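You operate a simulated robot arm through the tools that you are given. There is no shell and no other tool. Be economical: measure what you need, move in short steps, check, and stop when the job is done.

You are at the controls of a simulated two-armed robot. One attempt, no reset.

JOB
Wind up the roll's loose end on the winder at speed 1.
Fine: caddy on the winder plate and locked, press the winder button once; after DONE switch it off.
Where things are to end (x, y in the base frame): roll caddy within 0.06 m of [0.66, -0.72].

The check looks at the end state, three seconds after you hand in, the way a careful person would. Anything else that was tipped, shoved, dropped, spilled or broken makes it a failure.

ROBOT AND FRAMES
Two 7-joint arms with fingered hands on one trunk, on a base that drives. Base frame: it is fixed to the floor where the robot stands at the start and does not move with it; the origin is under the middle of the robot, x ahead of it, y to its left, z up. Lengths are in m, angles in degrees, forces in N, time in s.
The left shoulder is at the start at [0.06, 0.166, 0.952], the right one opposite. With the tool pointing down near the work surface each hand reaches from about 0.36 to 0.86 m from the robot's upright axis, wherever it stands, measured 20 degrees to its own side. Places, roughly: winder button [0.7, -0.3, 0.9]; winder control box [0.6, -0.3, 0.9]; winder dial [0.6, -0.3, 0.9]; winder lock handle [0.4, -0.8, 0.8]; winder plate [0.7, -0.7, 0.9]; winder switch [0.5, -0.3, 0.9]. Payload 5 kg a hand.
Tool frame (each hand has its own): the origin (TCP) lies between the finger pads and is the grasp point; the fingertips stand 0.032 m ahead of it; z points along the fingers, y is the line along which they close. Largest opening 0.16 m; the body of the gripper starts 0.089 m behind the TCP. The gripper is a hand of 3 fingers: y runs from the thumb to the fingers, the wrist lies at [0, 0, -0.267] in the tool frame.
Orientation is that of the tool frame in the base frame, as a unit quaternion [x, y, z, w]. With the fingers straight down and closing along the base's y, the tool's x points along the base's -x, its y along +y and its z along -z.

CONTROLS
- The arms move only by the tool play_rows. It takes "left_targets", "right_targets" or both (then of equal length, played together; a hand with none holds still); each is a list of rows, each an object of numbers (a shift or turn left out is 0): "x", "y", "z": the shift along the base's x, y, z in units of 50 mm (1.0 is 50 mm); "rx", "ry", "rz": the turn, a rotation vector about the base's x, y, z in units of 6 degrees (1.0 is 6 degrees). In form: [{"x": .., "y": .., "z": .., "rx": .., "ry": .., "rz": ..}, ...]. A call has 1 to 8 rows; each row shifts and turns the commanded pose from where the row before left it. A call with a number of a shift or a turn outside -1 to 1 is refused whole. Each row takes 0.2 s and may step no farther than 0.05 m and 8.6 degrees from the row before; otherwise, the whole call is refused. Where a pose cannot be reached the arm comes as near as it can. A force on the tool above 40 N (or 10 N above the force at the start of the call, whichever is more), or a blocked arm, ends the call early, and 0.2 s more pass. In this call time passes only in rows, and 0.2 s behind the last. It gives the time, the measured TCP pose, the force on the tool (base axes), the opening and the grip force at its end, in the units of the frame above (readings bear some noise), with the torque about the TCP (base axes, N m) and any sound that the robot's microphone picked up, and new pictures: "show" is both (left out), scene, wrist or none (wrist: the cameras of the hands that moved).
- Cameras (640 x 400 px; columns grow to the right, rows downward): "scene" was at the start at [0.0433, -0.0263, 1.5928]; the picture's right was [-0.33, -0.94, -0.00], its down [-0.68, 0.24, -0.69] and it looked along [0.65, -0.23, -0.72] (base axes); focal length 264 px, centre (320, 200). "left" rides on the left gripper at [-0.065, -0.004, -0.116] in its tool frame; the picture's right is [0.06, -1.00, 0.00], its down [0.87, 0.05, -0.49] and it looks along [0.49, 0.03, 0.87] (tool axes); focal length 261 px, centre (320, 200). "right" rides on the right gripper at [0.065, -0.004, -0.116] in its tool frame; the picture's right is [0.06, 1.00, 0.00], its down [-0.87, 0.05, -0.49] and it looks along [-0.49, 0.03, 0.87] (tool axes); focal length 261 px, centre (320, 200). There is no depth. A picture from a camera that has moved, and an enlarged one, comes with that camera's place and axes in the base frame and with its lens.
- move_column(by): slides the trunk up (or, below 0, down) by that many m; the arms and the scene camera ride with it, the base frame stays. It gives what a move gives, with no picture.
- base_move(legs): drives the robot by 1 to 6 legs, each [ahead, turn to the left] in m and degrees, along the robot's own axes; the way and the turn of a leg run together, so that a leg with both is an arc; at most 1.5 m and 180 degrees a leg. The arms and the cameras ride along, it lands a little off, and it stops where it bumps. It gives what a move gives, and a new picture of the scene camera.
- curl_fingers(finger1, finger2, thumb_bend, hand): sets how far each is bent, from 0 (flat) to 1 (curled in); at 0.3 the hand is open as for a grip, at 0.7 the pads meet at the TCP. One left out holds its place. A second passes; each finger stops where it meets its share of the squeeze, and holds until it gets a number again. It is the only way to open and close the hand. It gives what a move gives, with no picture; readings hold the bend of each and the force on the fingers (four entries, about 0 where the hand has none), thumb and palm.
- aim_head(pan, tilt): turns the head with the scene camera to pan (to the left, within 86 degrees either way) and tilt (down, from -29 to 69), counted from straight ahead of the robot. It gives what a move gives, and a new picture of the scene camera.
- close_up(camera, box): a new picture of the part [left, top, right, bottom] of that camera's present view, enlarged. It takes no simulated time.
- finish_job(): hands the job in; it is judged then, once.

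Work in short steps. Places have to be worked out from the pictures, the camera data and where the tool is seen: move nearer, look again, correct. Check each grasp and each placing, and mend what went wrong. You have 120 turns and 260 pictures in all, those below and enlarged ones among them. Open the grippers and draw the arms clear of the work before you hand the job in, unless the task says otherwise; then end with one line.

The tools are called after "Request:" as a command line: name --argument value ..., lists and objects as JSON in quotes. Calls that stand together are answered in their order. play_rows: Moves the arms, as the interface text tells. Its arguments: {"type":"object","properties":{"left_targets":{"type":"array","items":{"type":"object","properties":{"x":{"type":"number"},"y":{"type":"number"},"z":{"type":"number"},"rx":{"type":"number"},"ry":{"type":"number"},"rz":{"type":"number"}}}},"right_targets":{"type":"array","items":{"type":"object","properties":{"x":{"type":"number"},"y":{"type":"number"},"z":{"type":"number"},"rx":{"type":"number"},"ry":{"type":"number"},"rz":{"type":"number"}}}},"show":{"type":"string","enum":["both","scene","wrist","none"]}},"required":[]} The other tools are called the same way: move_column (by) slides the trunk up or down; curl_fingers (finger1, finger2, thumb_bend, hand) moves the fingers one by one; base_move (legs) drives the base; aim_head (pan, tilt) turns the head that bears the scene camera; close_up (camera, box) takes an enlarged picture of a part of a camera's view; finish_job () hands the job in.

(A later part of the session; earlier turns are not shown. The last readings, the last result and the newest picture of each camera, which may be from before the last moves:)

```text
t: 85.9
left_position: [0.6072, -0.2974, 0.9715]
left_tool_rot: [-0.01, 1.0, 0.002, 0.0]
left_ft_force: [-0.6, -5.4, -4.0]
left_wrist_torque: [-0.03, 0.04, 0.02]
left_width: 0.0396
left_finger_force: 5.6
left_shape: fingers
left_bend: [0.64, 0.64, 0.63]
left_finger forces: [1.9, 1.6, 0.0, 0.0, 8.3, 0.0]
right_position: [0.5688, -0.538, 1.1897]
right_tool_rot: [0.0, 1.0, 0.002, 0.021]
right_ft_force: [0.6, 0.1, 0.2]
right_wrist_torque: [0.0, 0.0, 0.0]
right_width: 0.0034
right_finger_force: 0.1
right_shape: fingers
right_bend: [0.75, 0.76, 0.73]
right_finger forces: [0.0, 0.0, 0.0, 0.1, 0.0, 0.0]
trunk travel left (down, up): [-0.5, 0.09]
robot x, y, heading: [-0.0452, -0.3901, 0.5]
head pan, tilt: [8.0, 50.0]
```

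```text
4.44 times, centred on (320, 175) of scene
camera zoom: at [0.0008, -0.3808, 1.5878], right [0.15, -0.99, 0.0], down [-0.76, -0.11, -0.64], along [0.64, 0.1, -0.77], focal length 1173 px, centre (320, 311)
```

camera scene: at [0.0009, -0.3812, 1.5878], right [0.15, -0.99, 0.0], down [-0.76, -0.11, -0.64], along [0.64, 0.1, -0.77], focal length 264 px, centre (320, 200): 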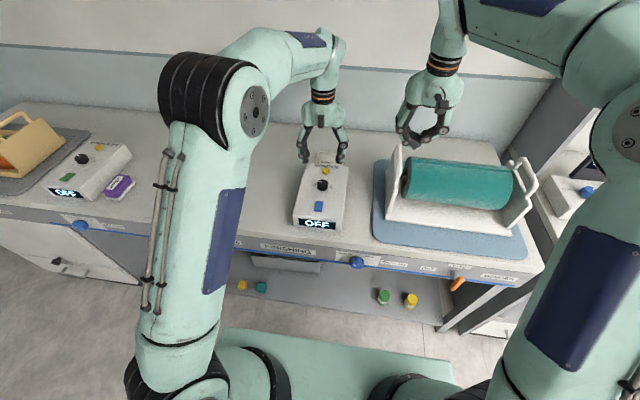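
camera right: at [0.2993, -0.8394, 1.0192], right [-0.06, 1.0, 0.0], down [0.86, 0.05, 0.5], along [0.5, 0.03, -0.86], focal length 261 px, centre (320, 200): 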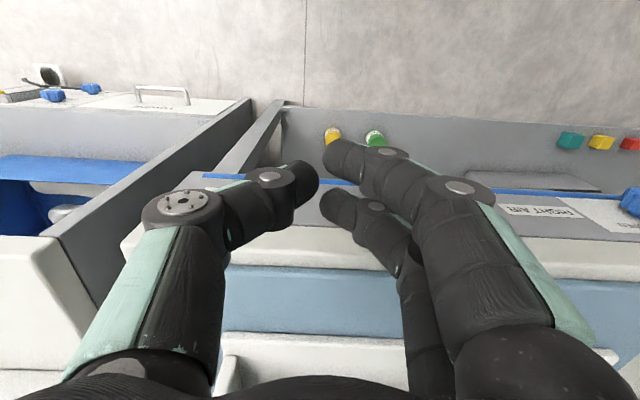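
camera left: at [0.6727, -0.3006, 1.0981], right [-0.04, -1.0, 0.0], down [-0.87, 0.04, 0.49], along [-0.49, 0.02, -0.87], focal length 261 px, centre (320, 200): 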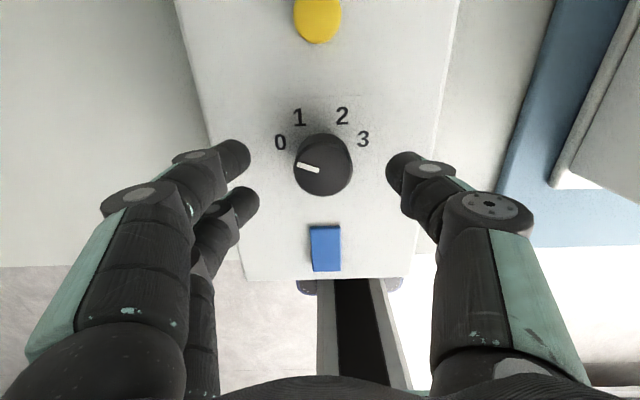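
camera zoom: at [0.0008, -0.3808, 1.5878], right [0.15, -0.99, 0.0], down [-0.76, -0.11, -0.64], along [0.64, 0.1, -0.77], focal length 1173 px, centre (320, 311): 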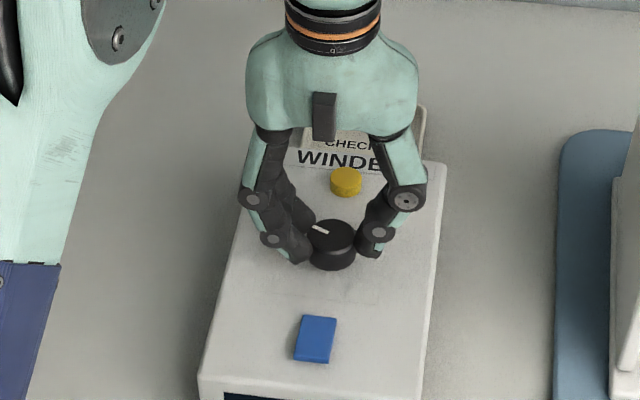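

The knob is gripped. I squeeze a bit more and turn clockwise by 43°.

Request:
curl_fingers --hand "left" --finger1 0.7 --finger2 0.7 --thumb_bend 0.7

Request:
play_rows --left_targets '[{"rz": -1}, {"rz": -1}, {"rz": -1}, {"rz": -1}, {"rz": -1}, {"rz": -1}, {"rz": -1}, {"rz": -0.2}]' --show "wrist"

Request:
close_up --camera "left" --box '[160, 60, 480, 260]'

Request:
close_up --camera "scene" --box '[270, 130, 370, 220]'

```text
t: 86.9
left_position: [0.6079, -0.2978, 0.9712]
left_tool_rot: [-0.009, 1.0, 0.001, -0.001]
left_ft_force: [-2.2, -5.5, -8.2]
left_wrist_torque: [-0.04, 0.07, -0.02]
left_width: 0.0381
left_finger_force: 12.7
left_shape: fingers
left_bend: [0.64, 0.65, 0.64]
left_finger forces: [5.0, 5.0, 0.0, 0.1, 15.6, 0.0]
right_position: [0.5704, -0.5376, 1.1882]
right_tool_rot: [0.0, 1.0, 0.002, 0.022]
right_ft_force: [0.6, 0.5, -1.5]
right_wrist_torque: [0.0, -0.03, -0.03]
right_width: 0.0034
right_finger_force: 0.0
right_shape: fingers
right_bend: [0.75, 0.76, 0.73]
right_finger forces: [0.0, 0.0, 0.0, 0.0, 0.0, 0.1]
trunk travel left (down, up): [-0.5, 0.09]
robot x, y, heading: [-0.0439, -0.3884, 0.7]
head pan, tilt: [8.0, 50.0]
```

```text
t: 88.7
left_position: [0.6081, -0.2977, 0.9707]
left_tool_rot: [0.36, 0.933, 0.001, -0.001]
left_ft_force: [-1.5, -1.0, -7.5]
left_wrist_torque: [0.07, -0.08, 0.0]
left_width: 0.0383
left_finger_force: 13.0
left_shape: fingers
left_bend: [0.64, 0.65, 0.65]
left_finger forces: [6.2, 6.1, 0.0, 0.0, 13.8, 0.0]
right_position: [0.5702, -0.5369, 1.1894]
right_tool_rot: [0.0, 1.0, 0.001, 0.022]
right_ft_force: [0.5, 0.9, -0.2]
right_wrist_torque: [0.04, 0.0, 0.02]
right_width: 0.0034
right_finger_force: 0.1
right_shape: fingers
right_bend: [0.75, 0.76, 0.73]
right_finger forces: [0.1, 0.0, 0.0, 0.0, 0.0, 0.1]
trunk travel left (down, up): [-0.5, 0.09]
robot x, y, heading: [-0.0422, -0.3906, 0.4]
head pan, tilt: [8.0, 50.0]
camera left: at [0.6532, -0.3449, 1.087], right [-0.72, -0.7, 0.0], down [-0.61, 0.62, 0.49], along [-0.34, 0.35, -0.87], focal length 261 px, centre (320, 200)
```

left: 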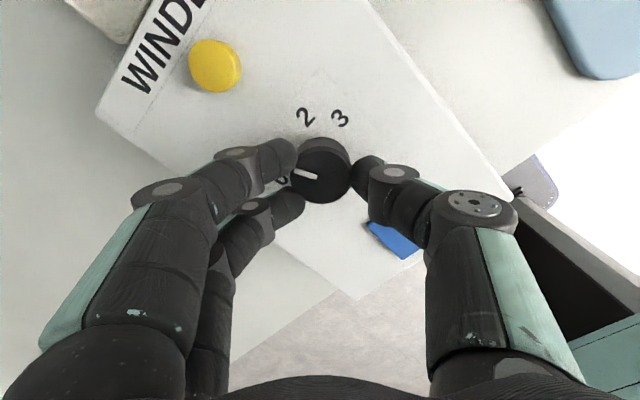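

```text
2.00 times, centred on (320, 160) of left
camera zoom: at [0.6532, -0.3449, 1.087], right [-0.72, -0.7, 0.0], down [-0.61, 0.62, 0.49], along [-0.34, 0.35, -0.87], focal length 521 px, centre (320, 280)
```

zoom: 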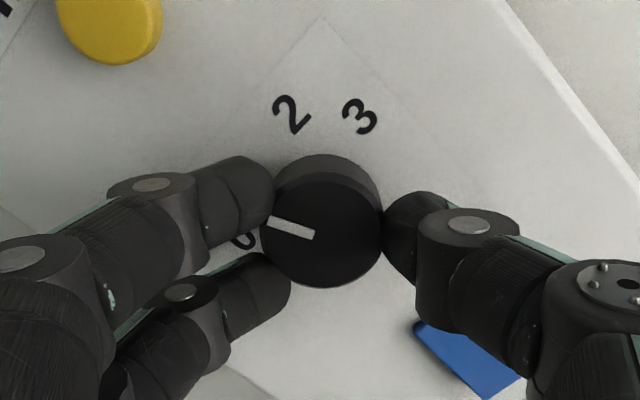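

```text
4.44 times, centred on (320, 175) of scene
camera zoom: at [0.001, -0.3804, 1.5878], right [0.15, -0.99, 0.0], down [-0.76, -0.11, -0.64], along [0.64, 0.1, -0.77], focal length 1173 px, centre (320, 311)
```

zoom: 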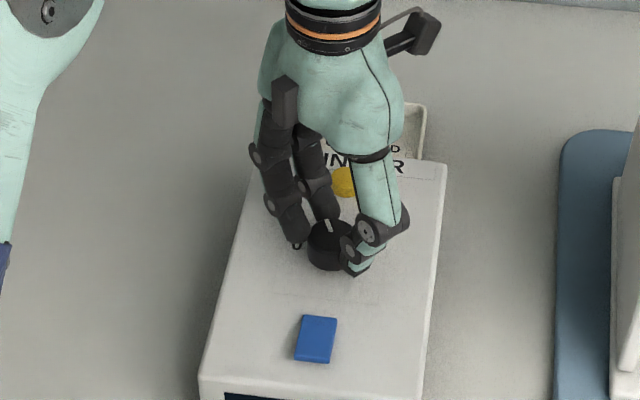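

The knob turned with the hand. I open, rise and check the pointer.

Request:
curl_fingers --hand "left" --finger1 0.5 --finger2 0.5 --thumb_bend 0.5

Request:
play_rows --left_targets '[{"z": 0.5}, {"z": 0.9}, {"z": 0.9}]' --show "none"

Request:
close_up --camera "left" --box '[240, 50, 400, 150]'

Request:
close_up --camera "scene" --box '[285, 145, 365, 235]'

```text
t: 89.7
left_position: [0.6078, -0.2979, 0.9724]
left_tool_rot: [0.36, 0.933, 0.001, 0.0]
left_ft_force: [0.6, 0.4, -0.1]
left_wrist_torque: [0.01, 0.0, 0.0]
left_width: 0.0868
left_finger_force: 0.2
left_shape: fingers
left_bend: [0.5, 0.5, 0.5]
left_finger forces: [0.0, 0.0, 0.0, 0.0, 0.0, 0.1]
right_position: [0.5696, -0.5374, 1.19]
right_tool_rot: [0.0, 1.0, 0.001, 0.023]
right_ft_force: [0.0, 0.0, 0.3]
right_wrist_torque: [0.01, 0.04, 0.0]
right_width: 0.0033
right_finger_force: 0.1
right_shape: fingers
right_bend: [0.75, 0.76, 0.73]
right_finger forces: [0.0, 0.0, 0.0, 0.1, 0.0, 0.0]
trunk travel left (down, up): [-0.5, 0.09]
robot x, y, heading: [-0.0457, -0.3911, 0.7]
head pan, tilt: [8.0, 50.0]
```

```text
t: 90.5
left_position: [0.6071, -0.2986, 1.0872]
left_tool_rot: [0.36, 0.933, 0.001, 0.0]
left_ft_force: [0.3, 0.0, -1.0]
left_wrist_torque: [-0.02, 0.02, 0.01]
left_width: 0.0868
left_finger_force: 0.0
left_shape: fingers
left_bend: [0.5, 0.5, 0.5]
left_finger forces: [0.1, 0.0, 0.0, 0.1, 0.0, 0.1]
right_position: [0.5695, -0.536, 1.1889]
right_tool_rot: [0.0, 1.0, 0.001, 0.023]
right_ft_force: [0.2, -0.8, 0.4]
right_wrist_torque: [0.02, -0.01, 0.01]
right_width: 0.0035
right_finger_force: 0.0
right_shape: fingers
right_bend: [0.75, 0.76, 0.73]
right_finger forces: [0.0, 0.0, 0.0, 0.0, 0.0, 0.1]
trunk travel left (down, up): [-0.5, 0.09]
robot x, y, heading: [-0.0419, -0.3926, 0.7]
head pan, tilt: [8.0, 50.0]
```

```text
4.00 times, centred on (320, 100) of left
camera zoom: at [0.6502, -0.3447, 1.2033], right [-0.72, -0.7, 0.0], down [-0.61, 0.62, 0.49], along [-0.34, 0.35, -0.87], focal length 1043 px, centre (320, 600)
```

zoom: 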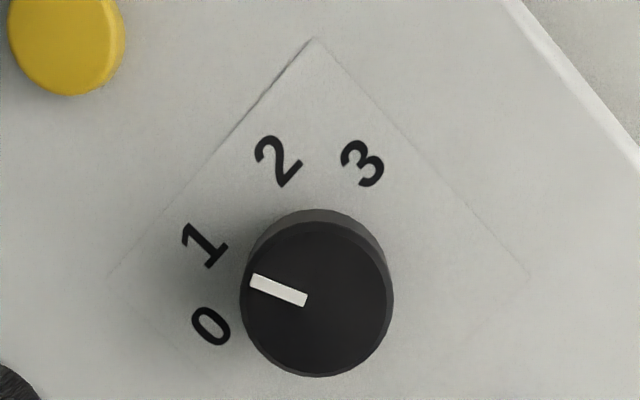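

```text
4.44 times, centred on (325, 190) of scene
camera zoom: at [-0.0001, -0.3805, 1.5878], right [0.15, -0.99, 0.0], down [-0.76, -0.11, -0.64], along [0.64, 0.1, -0.77], focal length 1173 px, centre (298, 244)
```

zoom: 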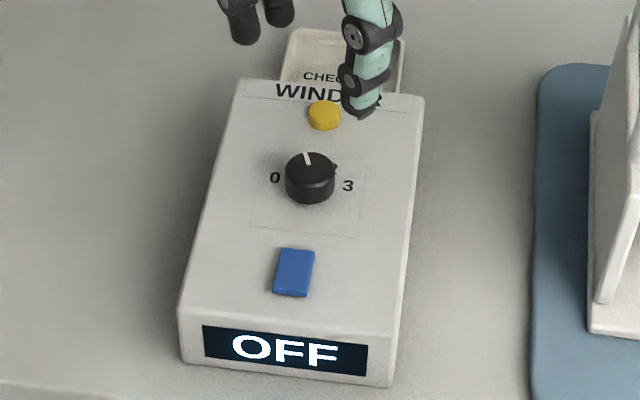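

The pointer now stands at 1. I look closely at the switch.

Request:
close_up --camera "scene" --box '[315, 196, 345, 214]'

Request:
close_up --camera "left" --box '[330, 90, 450, 190]'

Request:
close_up --camera "right" --box '[300, 0, 640, 200]'

```text
16.00 times, centred on (330, 205) of scene
camera zoom: at [-0.0001, -0.3805, 1.5878], right [0.15, -0.99, 0.0], down [-0.76, -0.11, -0.64], along [0.64, 0.1, -0.77], focal length 4223 px, centre (160, 120)
```

zoom: 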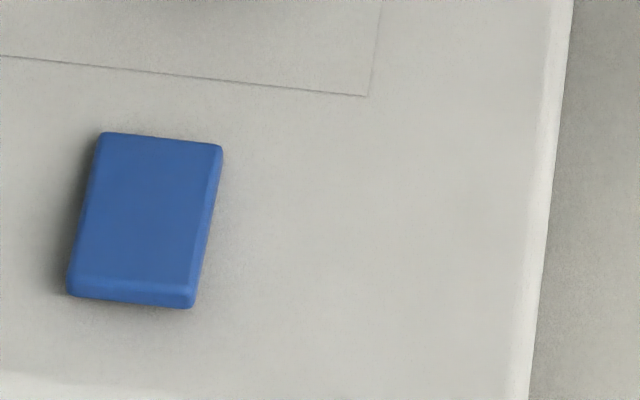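

```text
4.00 times, centred on (390, 140) of left
camera zoom: at [0.6502, -0.3447, 1.2033], right [-0.72, -0.7, 0.0], down [-0.61, 0.62, 0.49], along [-0.34, 0.35, -0.87], focal length 1043 px, centre (40, 440)
```

zoom: 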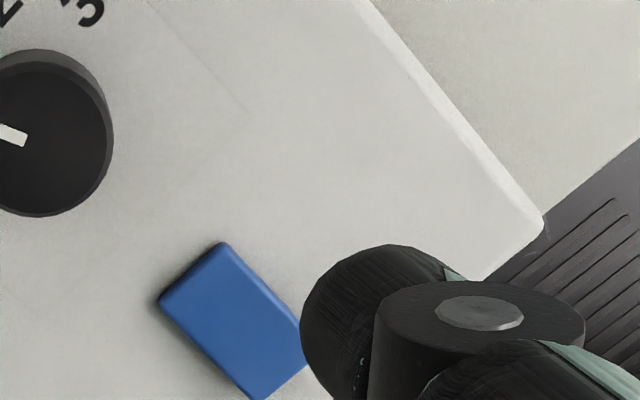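

```text
1.88 times, centred on (470, 100) of right
camera zoom: at [0.4997, -0.5399, 1.303], right [-0.06, 1.0, 0.0], down [0.85, 0.05, 0.53], along [0.53, 0.03, -0.85], focal length 491 px, centre (38, 388)
```

zoom: 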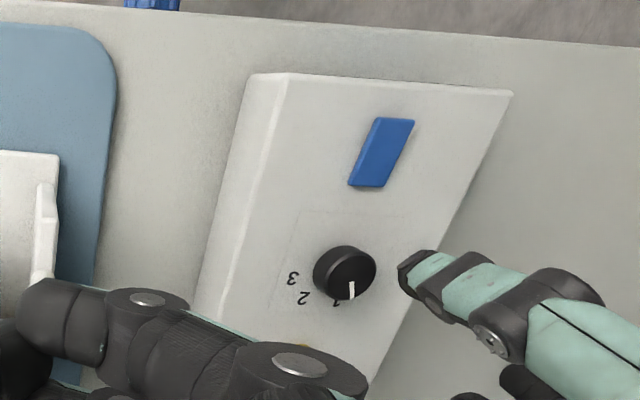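

The switch paddle spans x about 0.51–0.555. I close the left fist, turn it straight and put it above the paddle's far half.

Request:
curl_fingers --hand "left" --finger1 0.75 --finger2 0.75 --thumb_bend 0.75

Request:
play_rows --left_targets '[{"rz": 1, "x": -0.17}, {"rz": 1, "x": -0.17}, {"rz": 1, "x": -0.17}, {"rz": 1, "x": -0.17}, {"rz": 1, "x": -0.17}, {"rz": 1, "x": -0.17}, {"rz": 1, "x": -0.17}, {"z": -0.9}]' --show "none"

Request:
close_up --camera "scene" --box '[270, 130, 370, 235]'

Request:
close_up --camera "left" --box '[160, 50, 480, 250]'

```text
t: 91.5
left_position: [0.6059, -0.2977, 1.0869]
left_tool_rot: [0.36, 0.933, 0.001, 0.001]
left_ft_force: [0.2, 0.0, 0.1]
left_wrist_torque: [-0.02, 0.02, 0.01]
left_width: 0.0039
left_finger_force: 0.1
left_shape: fingers
left_bend: [0.74, 0.74, 0.73]
left_finger forces: [0.1, 0.1, 0.1, 0.1, 0.0, 0.0]
right_position: [0.5709, -0.5355, 1.1903]
right_tool_rot: [0.0, 1.0, 0.001, 0.023]
right_ft_force: [0.5, -0.7, 0.2]
right_wrist_torque: [0.05, -0.01, 0.05]
right_width: 0.0034
right_finger_force: 0.0
right_shape: fingers
right_bend: [0.75, 0.76, 0.73]
right_finger forces: [0.1, 0.1, 0.0, 0.0, 0.0, 0.1]
trunk travel left (down, up): [-0.5, 0.09]
robot x, y, heading: [-0.0434, -0.3955, 0.6]
head pan, tilt: [8.0, 50.0]
```

```text
t: 93.3
left_position: [0.5493, -0.3008, 1.0411]
left_tool_rot: [0.0, 1.0, 0.002, 0.0]
left_ft_force: [0.5, 0.1, -0.2]
left_wrist_torque: [0.02, 0.02, 0.03]
left_width: 0.0038
left_finger_force: 0.1
left_shape: fingers
left_bend: [0.74, 0.74, 0.73]
left_finger forces: [0.0, 0.1, 0.0, 0.0, 0.0, 0.0]
right_position: [0.57, -0.5369, 1.1881]
right_tool_rot: [-0.001, 1.0, 0.001, 0.022]
right_ft_force: [0.5, -0.2, -0.6]
right_wrist_torque: [-0.01, 0.02, -0.02]
right_width: 0.0036
right_finger_force: 0.0
right_shape: fingers
right_bend: [0.75, 0.76, 0.73]
right_finger forces: [0.0, 0.0, 0.1, 0.1, 0.0, 0.1]
trunk travel left (down, up): [-0.5, 0.09]
robot x, y, heading: [-0.0437, -0.3966, 0.5]
head pan, tilt: [8.0, 50.0]
```

```text
3.81 times, centred on (320, 182) of scene
camera zoom: at [0.0017, -0.3807, 1.5878], right [0.15, -0.99, 0.0], down [-0.76, -0.11, -0.64], along [0.64, 0.1, -0.77], focal length 1006 px, centre (320, 267)
```

zoom: 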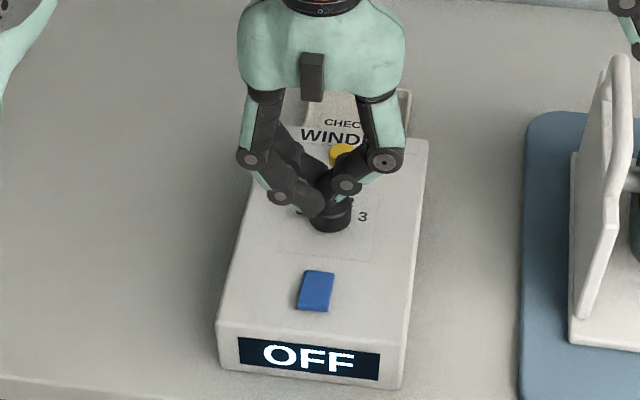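

```text
2.00 times, centred on (320, 150) of left
camera zoom: at [0.6133, -0.3042, 1.1569], right [-0.06, -1.0, 0.0], down [-0.87, 0.05, 0.49], along [-0.49, 0.03, -0.87], focal length 521 px, centre (320, 300)
```

zoom: 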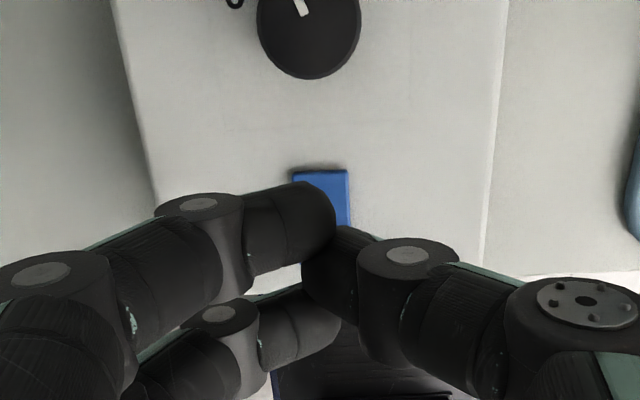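

The three-finger fist is broad; I make a single-finger poker instead: both fingers curled in, thumb extended.

Request:
curl_fingers --hand "left" --thumb_bend 0.3

Request:
curl_fingers --hand "left" --finger1 1.0 --finger2 1.0

Request:
curl_fingers --hand "left" --thumb_bend 0.6

Request:
play_rows --left_targets '[{"y": 0.5, "z": 0.2}]' --show "wrist"

Request:
close_up --camera "scene" --box '[270, 130, 370, 235]'

```text
t: 94.3
left_position: [0.5478, -0.299, 1.0418]
left_tool_rot: [0.0, 1.0, 0.002, 0.0]
left_ft_force: [0.1, -0.7, 0.0]
left_wrist_torque: [0.0, -0.03, 0.0]
left_width: 0.0784
left_finger_force: 0.1
left_shape: fingers
left_bend: [0.75, 0.75, 0.3]
left_finger forces: [0.0, 0.0, 0.1, 0.0, 0.0, 0.0]
right_position: [0.5695, -0.5368, 1.1908]
right_tool_rot: [0.0, 1.0, 0.0, 0.022]
right_ft_force: [0.0, 0.9, 0.2]
right_wrist_torque: [-0.05, -0.02, 0.02]
right_width: 0.0034
right_finger_force: 0.0
right_shape: fingers
right_bend: [0.75, 0.76, 0.73]
right_finger forces: [0.0, 0.0, 0.0, 0.0, 0.1, 0.0]
trunk travel left (down, up): [-0.5, 0.09]
robot x, y, heading: [-0.048, -0.391, 0.3]
head pan, tilt: [8.0, 50.0]
```

```text
t: 95.3
left_position: [0.5471, -0.3001, 1.0413]
left_tool_rot: [0.001, 1.0, 0.002, 0.001]
left_ft_force: [0.3, 0.1, -0.5]
left_wrist_torque: [0.02, 0.03, 0.0]
left_width: 0.0744
left_finger_force: 0.1
left_shape: fingers
left_bend: [1.0, 1.0, 0.3]
left_finger forces: [0.0, 0.1, 0.0, 0.0, 0.0, 0.0]
right_position: [0.5696, -0.5372, 1.1896]
right_tool_rot: [0.0, 1.0, 0.001, 0.023]
right_ft_force: [-0.2, 0.3, 0.3]
right_wrist_torque: [0.0, 0.03, 0.03]
right_width: 0.0036
right_finger_force: 0.0
right_shape: fingers
right_bend: [0.75, 0.76, 0.73]
right_finger forces: [0.0, 0.0, 0.0, 0.1, 0.0, 0.0]
trunk travel left (down, up): [-0.5, 0.09]
robot x, y, heading: [-0.0438, -0.3885, 0.2]
head pan, tilt: [8.0, 50.0]
```

```text
t: 96.3
left_position: [0.5478, -0.2994, 1.0402]
left_tool_rot: [0.001, 1.0, 0.001, 0.0]
left_ft_force: [-0.9, -0.5, 0.7]
left_wrist_torque: [0.0, 0.03, -0.01]
left_width: 0.0504
left_finger_force: 0.0
left_shape: fingers
left_bend: [1.0, 1.0, 0.6]
left_finger forces: [0.0, 0.1, 0.0, 0.0, 0.0, 0.0]
right_position: [0.5696, -0.5367, 1.1886]
right_tool_rot: [0.0, 1.0, 0.001, 0.022]
right_ft_force: [0.5, -0.4, -0.6]
right_wrist_torque: [-0.01, -0.02, 0.01]
right_width: 0.0035
right_finger_force: 0.0
right_shape: fingers
right_bend: [0.75, 0.76, 0.73]
right_finger forces: [0.0, 0.0, 0.0, 0.1, 0.0, 0.0]
trunk travel left (down, up): [-0.5, 0.09]
robot x, y, heading: [-0.0438, -0.3884, 0.4]
head pan, tilt: [8.0, 50.0]
```

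```text
t: 96.7
left_position: [0.5483, -0.2735, 1.0521]
left_tool_rot: [-0.001, 1.0, 0.001, 0.0]
left_ft_force: [-0.1, -0.2, 0.0]
left_wrist_torque: [-0.01, 0.01, 0.02]
left_width: 0.0507
left_finger_force: 0.0
left_shape: fingers
left_bend: [1.0, 1.0, 0.6]
left_finger forces: [0.1, 0.0, 0.0, 0.0, 0.0, 0.1]
right_position: [0.5691, -0.5355, 1.1896]
right_tool_rot: [-0.001, 1.0, 0.001, 0.023]
right_ft_force: [0.3, 0.4, 0.2]
right_wrist_torque: [-0.05, 0.02, 0.02]
right_width: 0.0034
right_finger_force: 0.0
right_shape: fingers
right_bend: [0.75, 0.76, 0.73]
right_finger forces: [0.1, 0.1, 0.1, 0.1, 0.1, 0.1]
trunk travel left (down, up): [-0.5, 0.09]
robot x, y, heading: [-0.0415, -0.3888, 0.6]
head pan, tilt: [8.0, 50.0]
camera left: at [0.6134, -0.2778, 1.1677], right [-0.06, -1.0, 0.0], down [-0.87, 0.05, 0.49], along [-0.49, 0.03, -0.87], focal length 261 px, centre (320, 200)
```

left: 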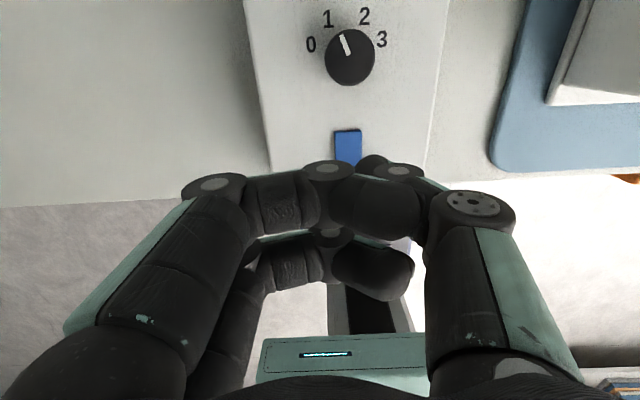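

```text
3.81 times, centred on (320, 182) of scene
camera zoom: at [0.0003, -0.3793, 1.5878], right [0.15, -0.99, 0.0], down [-0.76, -0.11, -0.64], along [0.64, 0.1, -0.77], focal length 1006 px, centre (320, 267)
```

zoom: 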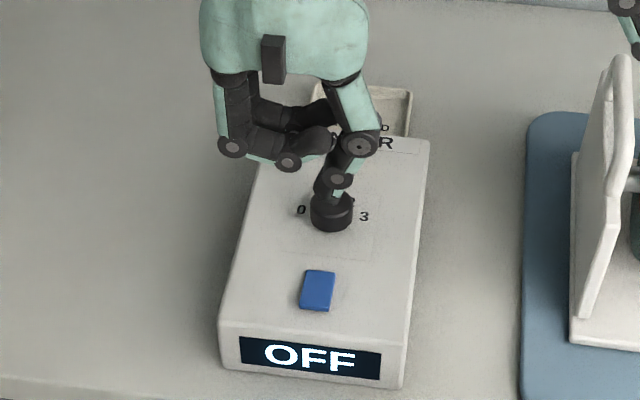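

The thumb is a clean poker right above the paddle. I lower to just above it, then press gently.

Request:
play_rows --left_targets '[{"z": -0.6}, {"z": -0.5}, {"z": -0.15}, {"z": -0.15}]' --show "none"

Request:
close_up --camera "scene" --box '[270, 150, 370, 240]'

```text
t: 97.7
left_position: [0.5489, -0.2735, 0.9815]
left_tool_rot: [0.001, 1.0, 0.001, 0.0]
left_ft_force: [0.1, 0.6, 0.0]
left_wrist_torque: [-0.03, 0.03, 0.0]
left_width: 0.0508
left_finger_force: 0.1
left_shape: fingers
left_bend: [1.0, 1.0, 0.6]
left_finger forces: [0.0, 0.0, 0.0, 0.0, 0.0, 0.0]
right_position: [0.5696, -0.5367, 1.1893]
right_tool_rot: [0.0, 1.0, 0.001, 0.022]
right_ft_force: [-0.6, 0.0, 0.2]
right_wrist_torque: [0.0, 0.02, -0.04]
right_width: 0.0033
right_finger_force: 0.0
right_shape: fingers
right_bend: [0.75, 0.76, 0.73]
right_finger forces: [0.0, 0.0, 0.0, 0.0, 0.0, 0.1]
trunk travel left (down, up): [-0.5, 0.09]
robot x, y, heading: [-0.0431, -0.3924, 0.3]
head pan, tilt: [8.0, 50.0]
```

```text
4.44 times, centred on (320, 195) of scene
camera zoom: at [0.0006, -0.3805, 1.5878], right [0.15, -0.99, 0.0], down [-0.76, -0.11, -0.64], along [0.64, 0.1, -0.77], focal length 1173 px, centre (320, 222)
```

zoom: 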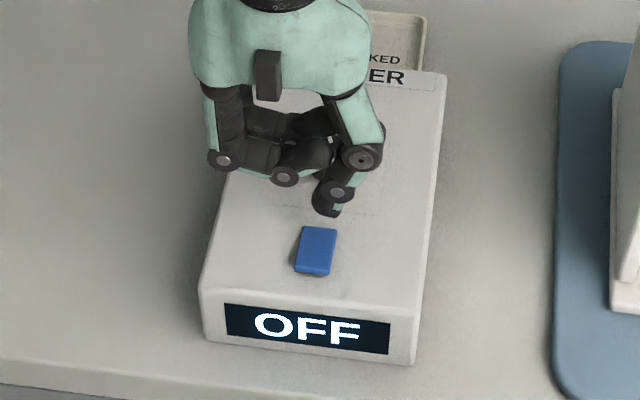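

The tip would land right at the paddle's back edge, so I shift 8 mm towards me and press down in small steps.

Request:
play_rows --left_targets '[{"x": -0.16}, {"z": -0.12}, {"z": -0.12}, {"z": -0.1}]' --show "none"

Request:
close_up --camera "scene" --box '[270, 150, 370, 240]'

```text
t: 98.7
left_position: [0.5407, -0.2736, 0.9656]
left_tool_rot: [0.001, 1.0, 0.001, 0.002]
left_ft_force: [1.2, -0.9, 13.2]
left_wrist_torque: [-0.5, 0.06, 0.06]
left_width: 0.0502
left_finger_force: 6.5
left_shape: fingers
left_bend: [1.0, 1.0, 0.6]
left_finger forces: [0.0, 0.0, 0.0, 0.1, 13.2, 0.1]
right_position: [0.5687, -0.5361, 1.1901]
right_tool_rot: [0.0, 1.0, 0.002, 0.022]
right_ft_force: [0.4, 0.1, -0.7]
right_wrist_torque: [0.0, 0.01, 0.02]
right_width: 0.0031
right_finger_force: 0.1
right_shape: fingers
right_bend: [0.75, 0.76, 0.73]
right_finger forces: [0.1, 0.1, 0.1, 0.0, 0.1, 0.0]
trunk travel left (down, up): [-0.5, 0.09]
robot x, y, heading: [-0.0446, -0.3933, 0.7]
head pan, tilt: [8.0, 50.0]
```

```text
4.44 times, centred on (320, 195) of scene
camera zoom: at [-0.0005, -0.3807, 1.5882], right [0.15, -0.99, 0.0], down [-0.76, -0.11, -0.64], along [0.64, 0.1, -0.77], focal length 1173 px, centre (320, 222)
```

zoom: 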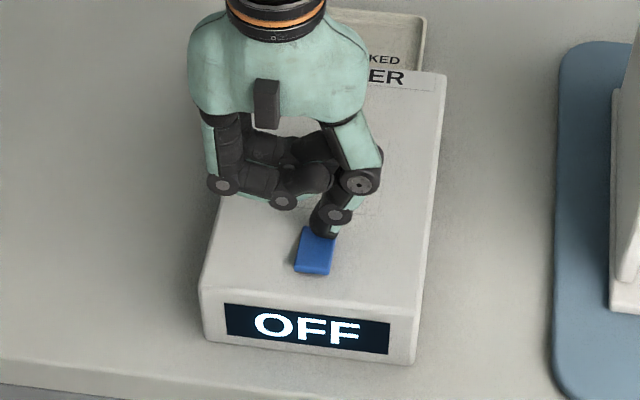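

13 N on the paddle and still OFF. I press a little harder.

Request:
play_rows --left_targets '[{"z": -0.1}, {"z": -0.08}]' --show "none"

Request:
close_up --camera "scene" --box '[270, 150, 370, 240]'

```text
t: 99.2
left_position: [0.543, -0.2754, 0.964]
left_tool_rot: [0.001, 1.0, -0.002, 0.005]
left_ft_force: [-2.7, -0.9, 21.0]
left_wrist_torque: [-0.67, 0.39, -0.09]
left_width: 0.0497
left_finger_force: 9.6
left_shape: fingers
left_bend: [1.0, 1.0, 0.61]
left_finger forces: [0.1, 0.1, 0.0, 0.0, 19.2, 0.1]
right_position: [0.5684, -0.537, 1.1888]
right_tool_rot: [0.002, 1.0, 0.001, 0.023]
right_ft_force: [-0.2, 0.1, 0.1]
right_wrist_torque: [0.0, 0.03, 0.02]
right_width: 0.0033
right_finger_force: 0.1
right_shape: fingers
right_bend: [0.75, 0.76, 0.73]
right_finger forces: [0.0, 0.0, 0.0, 0.0, 0.0, 0.1]
trunk travel left (down, up): [-0.5, 0.09]
robot x, y, heading: [-0.0404, -0.3925, 0.5]
head pan, tilt: [8.0, 50.0]
stopped in row 2 (left hand): the force on the tool passed its limit (the readings are from after the stop); the commanded pose is now the measured one
```

```text
4.44 times, centred on (320, 195) of scene
camera zoom: at [-0.0003, -0.3803, 1.5878], right [0.15, -0.99, 0.0], down [-0.76, -0.11, -0.64], along [0.64, 0.1, -0.77], focal length 1173 px, centre (320, 222)
```

zoom: 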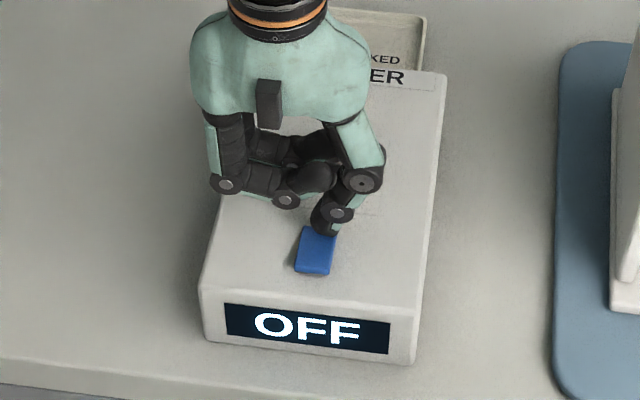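

No change, so the far half is the OFF side. I try the near half at x 0.518.

Request:
play_rows --left_targets '[{"z": 0.4}, {"x": -0.5}, {"z": -0.15}, {"z": -0.15}, {"z": -0.1}]' --show "none"

Request:
close_up --camera "scene" --box '[270, 150, 370, 240]'

```text
t: 100.4
left_position: [0.5169, -0.2765, 0.9662]
left_tool_rot: [0.002, 1.0, -0.002, 0.006]
left_ft_force: [-6.0, -0.9, 25.4]
left_wrist_torque: [-0.94, 0.04, -0.19]
left_width: 0.0496
left_finger_force: 13.6
left_shape: fingers
left_bend: [1.0, 1.0, 0.61]
left_finger forces: [0.0, 0.1, 0.0, 0.1, 26.1, 0.0]
right_position: [0.5677, -0.5372, 1.1908]
right_tool_rot: [-0.001, 1.0, 0.002, 0.023]
right_ft_force: [-0.4, 1.1, 0.0]
right_wrist_torque: [-0.01, -0.01, 0.0]
right_width: 0.0033
right_finger_force: 0.0
right_shape: fingers
right_bend: [0.75, 0.76, 0.73]
right_finger forces: [0.0, 0.0, 0.1, 0.0, 0.0, 0.1]
trunk travel left (down, up): [-0.5, 0.09]
robot x, y, heading: [-0.041, -0.3917, 0.6]
head pan, tilt: [8.0, 50.0]
```

```text
4.44 times, centred on (320, 195) of scene
camera zoom: at [-0.0019, -0.3809, 1.5885], right [0.15, -0.99, 0.0], down [-0.76, -0.11, -0.64], along [0.64, 0.1, -0.77], focal length 1173 px, centre (320, 222)
```

zoom: 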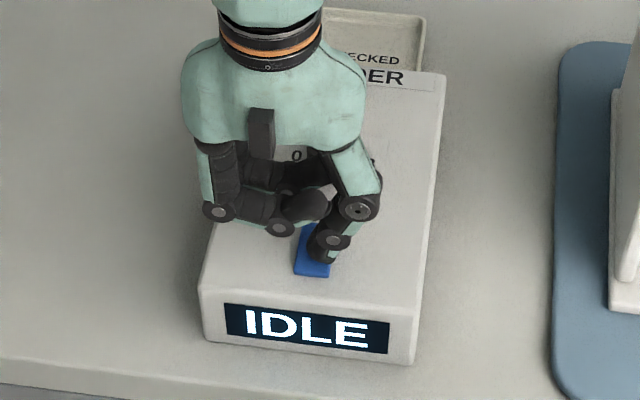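

IDLE: it is switched on. I raise and go to above the yellow button.

Request:
play_rows --left_targets '[{"z": 0.9}, {"z": 0.8}, {"x": 0.9}, {"x": 0.9}, {"x": 0.9}, {"x": 0.7}]' --show "wrist"

Request:
close_up --camera "scene" --box '[270, 120, 370, 240]'

```text
t: 101.8
left_position: [0.6895, -0.2732, 1.0469]
left_tool_rot: [0.001, 1.0, -0.002, 0.003]
left_ft_force: [-0.5, 0.6, 1.0]
left_wrist_torque: [0.03, 0.02, 0.01]
left_width: 0.0505
left_finger_force: 0.1
left_shape: fingers
left_bend: [1.0, 1.0, 0.6]
left_finger forces: [0.0, 0.1, 0.0, 0.1, 0.0, 0.0]
right_position: [0.5702, -0.5367, 1.1893]
right_tool_rot: [0.0, 1.0, 0.001, 0.021]
right_ft_force: [-0.5, -0.7, 0.4]
right_wrist_torque: [0.0, 0.0, -0.02]
right_width: 0.0035
right_finger_force: 0.0
right_shape: fingers
right_bend: [0.75, 0.76, 0.73]
right_finger forces: [0.1, 0.1, 0.0, 0.1, 0.1, 0.0]
trunk travel left (down, up): [-0.5, 0.09]
robot x, y, heading: [-0.0414, -0.3949, 0.4]
head pan, tilt: [8.0, 50.0]
camera left: at [0.7533, -0.2775, 1.1626], right [-0.06, -1.0, 0.0], down [-0.87, 0.06, 0.49], along [-0.49, 0.03, -0.87], focal length 261 px, centre (320, 200)
```

left: 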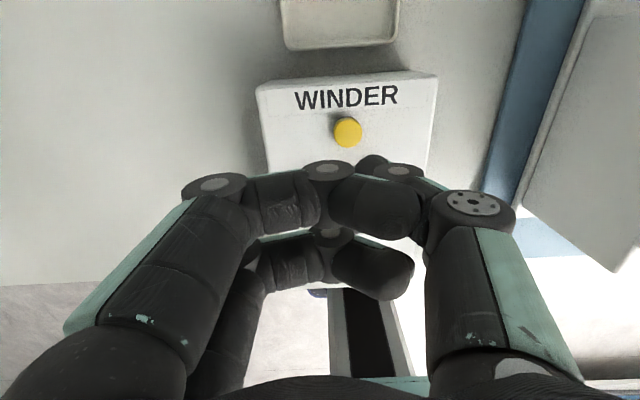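

```text
3.33 times, centred on (320, 180) of scene
camera zoom: at [0.0014, -0.3803, 1.5878], right [0.15, -0.99, 0.0], down [-0.76, -0.11, -0.64], along [0.64, 0.1, -0.77], focal length 880 px, centre (320, 267)
```

zoom: 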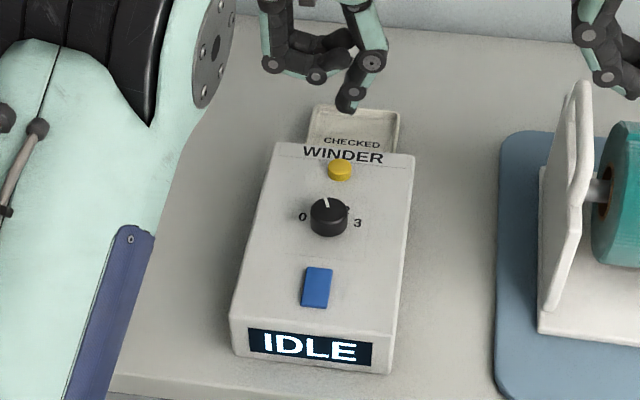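

The button is at about (0.690, -0.299, 0.932), right below the thumb tip. I lower to near it and check.

Request:
play_rows --left_targets '[{"z": -0.7}, {"z": -0.5}]' --show "none"

Request:
close_up --camera "scene" --box '[290, 130, 360, 240]'

```text
t: 102.4
left_position: [0.6897, -0.2732, 0.9855]
left_tool_rot: [0.002, 1.0, -0.002, 0.004]
left_ft_force: [0.5, 0.3, 0.5]
left_wrist_torque: [-0.02, 0.03, -0.01]
left_width: 0.0509
left_finger_force: 0.0
left_shape: fingers
left_bend: [1.0, 1.0, 0.6]
left_finger forces: [0.1, 0.0, 0.0, 0.1, 0.0, 0.0]
right_position: [0.5695, -0.5367, 1.1892]
right_tool_rot: [0.001, 1.0, 0.001, 0.022]
right_ft_force: [0.1, 0.3, 0.8]
right_wrist_torque: [-0.03, 0.03, 0.04]
right_width: 0.0034
right_finger_force: 0.0
right_shape: fingers
right_bend: [0.75, 0.76, 0.73]
right_finger forces: [0.0, 0.1, 0.1, 0.0, 0.0, 0.1]
trunk travel left (down, up): [-0.5, 0.09]
robot x, y, heading: [-0.0436, -0.3909, 0.4]
head pan, tilt: [8.0, 50.0]
```

```text
3.64 times, centred on (325, 185) of scene
camera zoom: at [0.0005, -0.3804, 1.5879], right [0.15, -0.99, 0.0], down [-0.76, -0.11, -0.64], along [0.64, 0.1, -0.77], focal length 960 px, centre (302, 254)
```

zoom: 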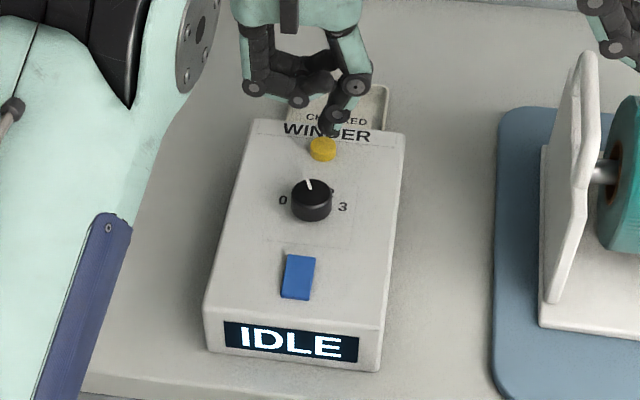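

Lined up. I press down in small steps, once.

Request:
play_rows --left_targets '[{"z": -0.2}, {"z": -0.12}, {"z": -0.1}]' --show "none"

Request:
close_up --camera "scene" --box '[290, 130, 360, 240]'

```text
t: 103.2
left_position: [0.6877, -0.2742, 0.9667]
left_tool_rot: [0.002, 1.0, -0.002, 0.004]
left_ft_force: [-0.9, -1.0, 3.2]
left_wrist_torque: [-0.12, 0.03, 0.01]
left_width: 0.0507
left_finger_force: 1.9
left_shape: fingers
left_bend: [1.0, 1.0, 0.6]
left_finger forces: [0.0, 0.0, 0.1, 0.0, 2.7, 0.1]
right_position: [0.5685, -0.5373, 1.1897]
right_tool_rot: [0.0, 1.0, 0.0, 0.023]
right_ft_force: [0.0, 0.9, 0.4]
right_wrist_torque: [-0.02, -0.03, 0.0]
right_width: 0.0035
right_finger_force: 0.1
right_shape: fingers
right_bend: [0.75, 0.76, 0.73]
right_finger forces: [0.1, 0.0, 0.0, 0.0, 0.1, 0.0]
trunk travel left (down, up): [-0.5, 0.09]
robot x, y, heading: [-0.0421, -0.3922, 0.3]
head pan, tilt: [8.0, 50.0]
heard: click
```

```text
3.64 times, centred on (325, 185) of scene
camera zoom: at [0.0003, -0.3804, 1.5879], right [0.15, -0.99, 0.0], down [-0.76, -0.11, -0.64], along [0.64, 0.1, -0.77], focal length 960 px, centre (302, 254)
```

zoom: 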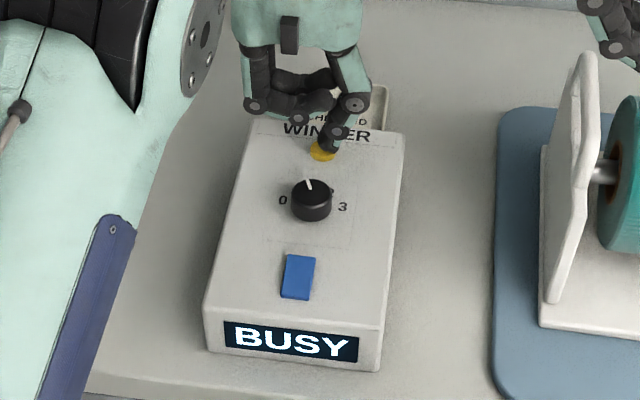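

A click, and it shows BUSY. I raise the thumb and move back above the switch while it runs.

Request:
play_rows --left_targets '[{"z": 0.9}, {"z": 0.8}, {"x": -0.8}, {"x": -0.8}, {"x": -0.8}, {"x": -0.6}]' --show "scene"

Request:
close_up --camera "scene" --box '[290, 130, 360, 240]'

```text
t: 104.6
left_position: [0.5352, -0.2755, 1.0502]
left_tool_rot: [0.001, 1.0, -0.001, 0.004]
left_ft_force: [0.7, -0.6, -0.1]
left_wrist_torque: [-0.02, -0.01, 0.02]
left_width: 0.0506
left_finger_force: 0.1
left_shape: fingers
left_bend: [1.0, 1.0, 0.6]
left_finger forces: [0.1, 0.0, 0.1, 0.0, 0.1, 0.0]
right_position: [0.5696, -0.5368, 1.1889]
right_tool_rot: [-0.001, 1.0, 0.001, 0.023]
right_ft_force: [-0.4, -1.0, -0.2]
right_wrist_torque: [-0.01, -0.02, 0.0]
right_width: 0.0033
right_finger_force: 0.0
right_shape: fingers
right_bend: [0.75, 0.76, 0.73]
right_finger forces: [0.0, 0.0, 0.0, 0.0, 0.0, 0.0]
trunk travel left (down, up): [-0.5, 0.09]
robot x, y, heading: [-0.0436, -0.3914, 0.6]
head pan, tilt: [8.0, 50.0]
camera scene: at [0.0001, -0.3803, 1.5878], right [0.15, -0.99, 0.0], down [-0.76, -0.11, -0.64], along [0.64, 0.1, -0.77], focal length 264 px, centre (320, 200)
```

scene: 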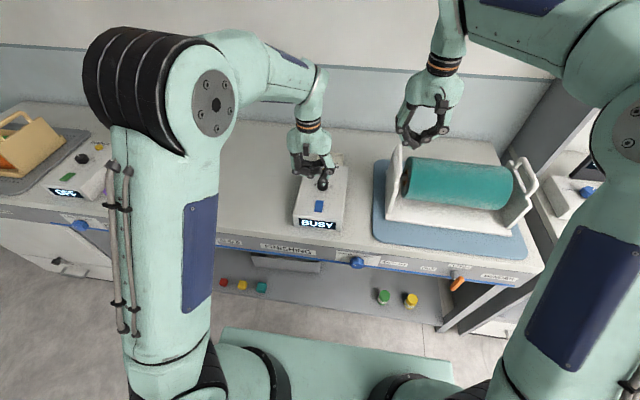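

```text
3.64 times, centred on (325, 185) of scene
camera zoom: at [0.0001, -0.3803, 1.5878], right [0.15, -0.99, 0.0], down [-0.76, -0.11, -0.64], along [0.64, 0.1, -0.77], focal length 960 px, centre (302, 254)
```

zoom: 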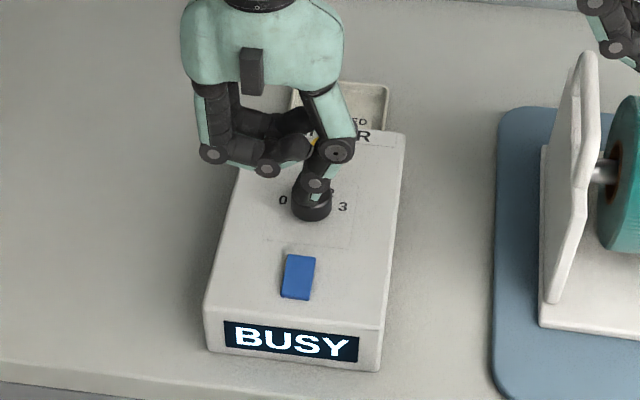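

Still BUSY. I hold still for a few seconds and look again.

Request:
play_rows --left_targets '[{"x": 0.12}, {}, {}, {}, {}, {}, {}, {}]' --show "none"

Request:
play_rows --left_targets '[{}, {}, {}, {}, {}, {}, {}, {}]' --show "none"

Request:
play_rows --left_targets '[{}, {}, {}, {}, {}, {}, {}, {}]' --show "none"

Request:
close_up --camera "scene" --box '[290, 130, 360, 240]'

```text
t: 106.4
left_position: [0.5413, -0.2752, 1.0519]
left_tool_rot: [0.0, 1.0, -0.001, 0.004]
left_ft_force: [0.1, -0.2, -0.2]
left_wrist_torque: [-0.02, 0.01, -0.01]
left_width: 0.0506
left_finger_force: 0.2
left_shape: fingers
left_bend: [1.0, 1.0, 0.6]
left_finger forces: [0.0, 0.1, 0.0, 0.0, 0.0, 0.0]
right_position: [0.5703, -0.5362, 1.1902]
right_tool_rot: [0.0, 1.0, 0.001, 0.023]
right_ft_force: [-0.5, -0.7, -0.5]
right_wrist_torque: [0.0, 0.02, 0.01]
right_width: 0.0036
right_finger_force: 0.1
right_shape: fingers
right_bend: [0.75, 0.76, 0.73]
right_finger forces: [0.0, 0.1, 0.0, 0.0, 0.0, 0.0]
trunk travel left (down, up): [-0.5, 0.09]
robot x, y, heading: [-0.0444, -0.3904, 0.2]
head pan, tilt: [8.0, 50.0]
```

```text
t: 108.2
left_position: [0.5414, -0.2744, 1.0524]
left_tool_rot: [0.001, 1.0, -0.002, 0.004]
left_ft_force: [0.3, 0.3, 0.0]
left_wrist_torque: [-0.04, 0.02, 0.03]
left_width: 0.0506
left_finger_force: 0.0
left_shape: fingers
left_bend: [1.0, 1.0, 0.6]
left_finger forces: [0.1, 0.0, 0.1, 0.0, 0.1, 0.0]
right_position: [0.5692, -0.537, 1.1884]
right_tool_rot: [0.0, 1.0, 0.001, 0.023]
right_ft_force: [0.4, -0.3, 0.0]
right_wrist_torque: [0.02, 0.01, 0.0]
right_width: 0.0034
right_finger_force: 0.0
right_shape: fingers
right_bend: [0.75, 0.76, 0.73]
right_finger forces: [0.1, 0.0, 0.0, 0.0, 0.0, 0.0]
trunk travel left (down, up): [-0.5, 0.09]
robot x, y, heading: [-0.0447, -0.3919, 0.6]
head pan, tilt: [8.0, 50.0]
```

```text
t: 110.0
left_position: [0.5423, -0.2748, 1.0512]
left_tool_rot: [0.0, 1.0, -0.001, 0.004]
left_ft_force: [0.2, 1.0, 0.2]
left_wrist_torque: [0.0, -0.04, 0.04]
left_width: 0.0508
left_finger_force: 0.0
left_shape: fingers
left_bend: [1.0, 1.0, 0.6]
left_finger forces: [0.0, 0.0, 0.0, 0.0, 0.0, 0.1]
right_position: [0.57, -0.5364, 1.1893]
right_tool_rot: [0.0, 1.0, 0.002, 0.023]
right_ft_force: [-0.4, 0.4, -0.5]
right_wrist_torque: [0.0, 0.01, -0.01]
right_width: 0.0034
right_finger_force: 0.1
right_shape: fingers
right_bend: [0.75, 0.76, 0.73]
right_finger forces: [0.0, 0.0, 0.1, 0.1, 0.0, 0.1]
trunk travel left (down, up): [-0.5, 0.09]
robot x, y, heading: [-0.0405, -0.3908, 0.6]
head pan, tilt: [8.0, 50.0]
```

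```text
3.64 times, centred on (325, 185) of scene
camera zoom: at [0.0005, -0.3804, 1.5878], right [0.15, -0.99, 0.0], down [-0.76, -0.11, -0.64], along [0.64, 0.1, -0.77], focal length 960 px, centre (302, 254)
```

zoom: 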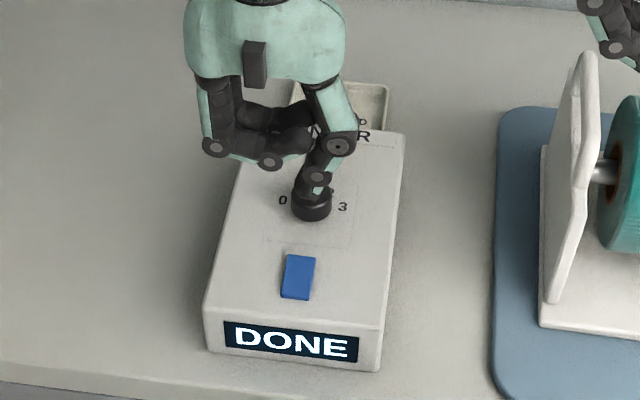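

DONE. I switch it off by pressing the paddle's far half.

Request:
play_rows --left_targets '[{"z": -0.7}, {"z": -0.6}, {"z": -0.2}, {"z": -0.15}, {"z": -0.1}]' --show "none"

Request:
close_up --camera "scene" --box '[290, 130, 360, 240]'

```text
t: 111.2
left_position: [0.5448, -0.2753, 0.964]
left_tool_rot: [0.0, 1.0, -0.001, 0.005]
left_ft_force: [-0.2, -1.6, 10.6]
left_wrist_torque: [-0.45, 0.07, -0.01]
left_width: 0.0504
left_finger_force: 5.7
left_shape: fingers
left_bend: [1.0, 1.0, 0.6]
left_finger forces: [0.0, 0.0, 0.0, 0.0, 11.7, 0.0]
right_position: [0.5681, -0.5372, 1.1911]
right_tool_rot: [0.0, 1.0, 0.002, 0.023]
right_ft_force: [-0.5, 0.5, 0.2]
right_wrist_torque: [0.0, -0.02, -0.03]
right_width: 0.003
right_finger_force: 0.1
right_shape: fingers
right_bend: [0.75, 0.76, 0.73]
right_finger forces: [0.1, 0.0, 0.1, 0.0, 0.0, 0.0]
trunk travel left (down, up): [-0.5, 0.09]
robot x, y, heading: [-0.0439, -0.3902, 0.4]
head pan, tilt: [8.0, 50.0]
```

```text
3.64 times, centred on (325, 185) of scene
camera zoom: at [-0.0005, -0.3806, 1.5881], right [0.15, -0.99, 0.0], down [-0.76, -0.11, -0.64], along [0.64, 0.1, -0.77], focal length 960 px, centre (302, 254)
```

zoom: 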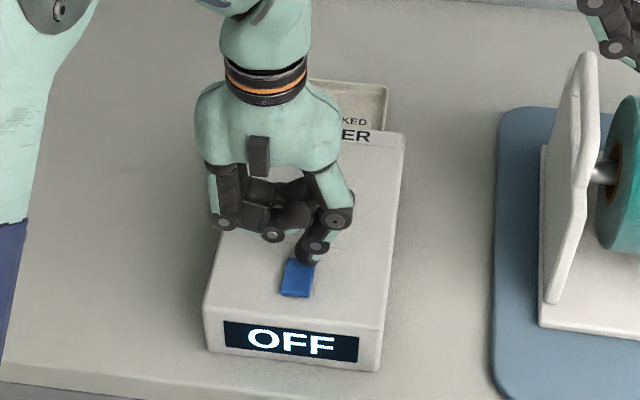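

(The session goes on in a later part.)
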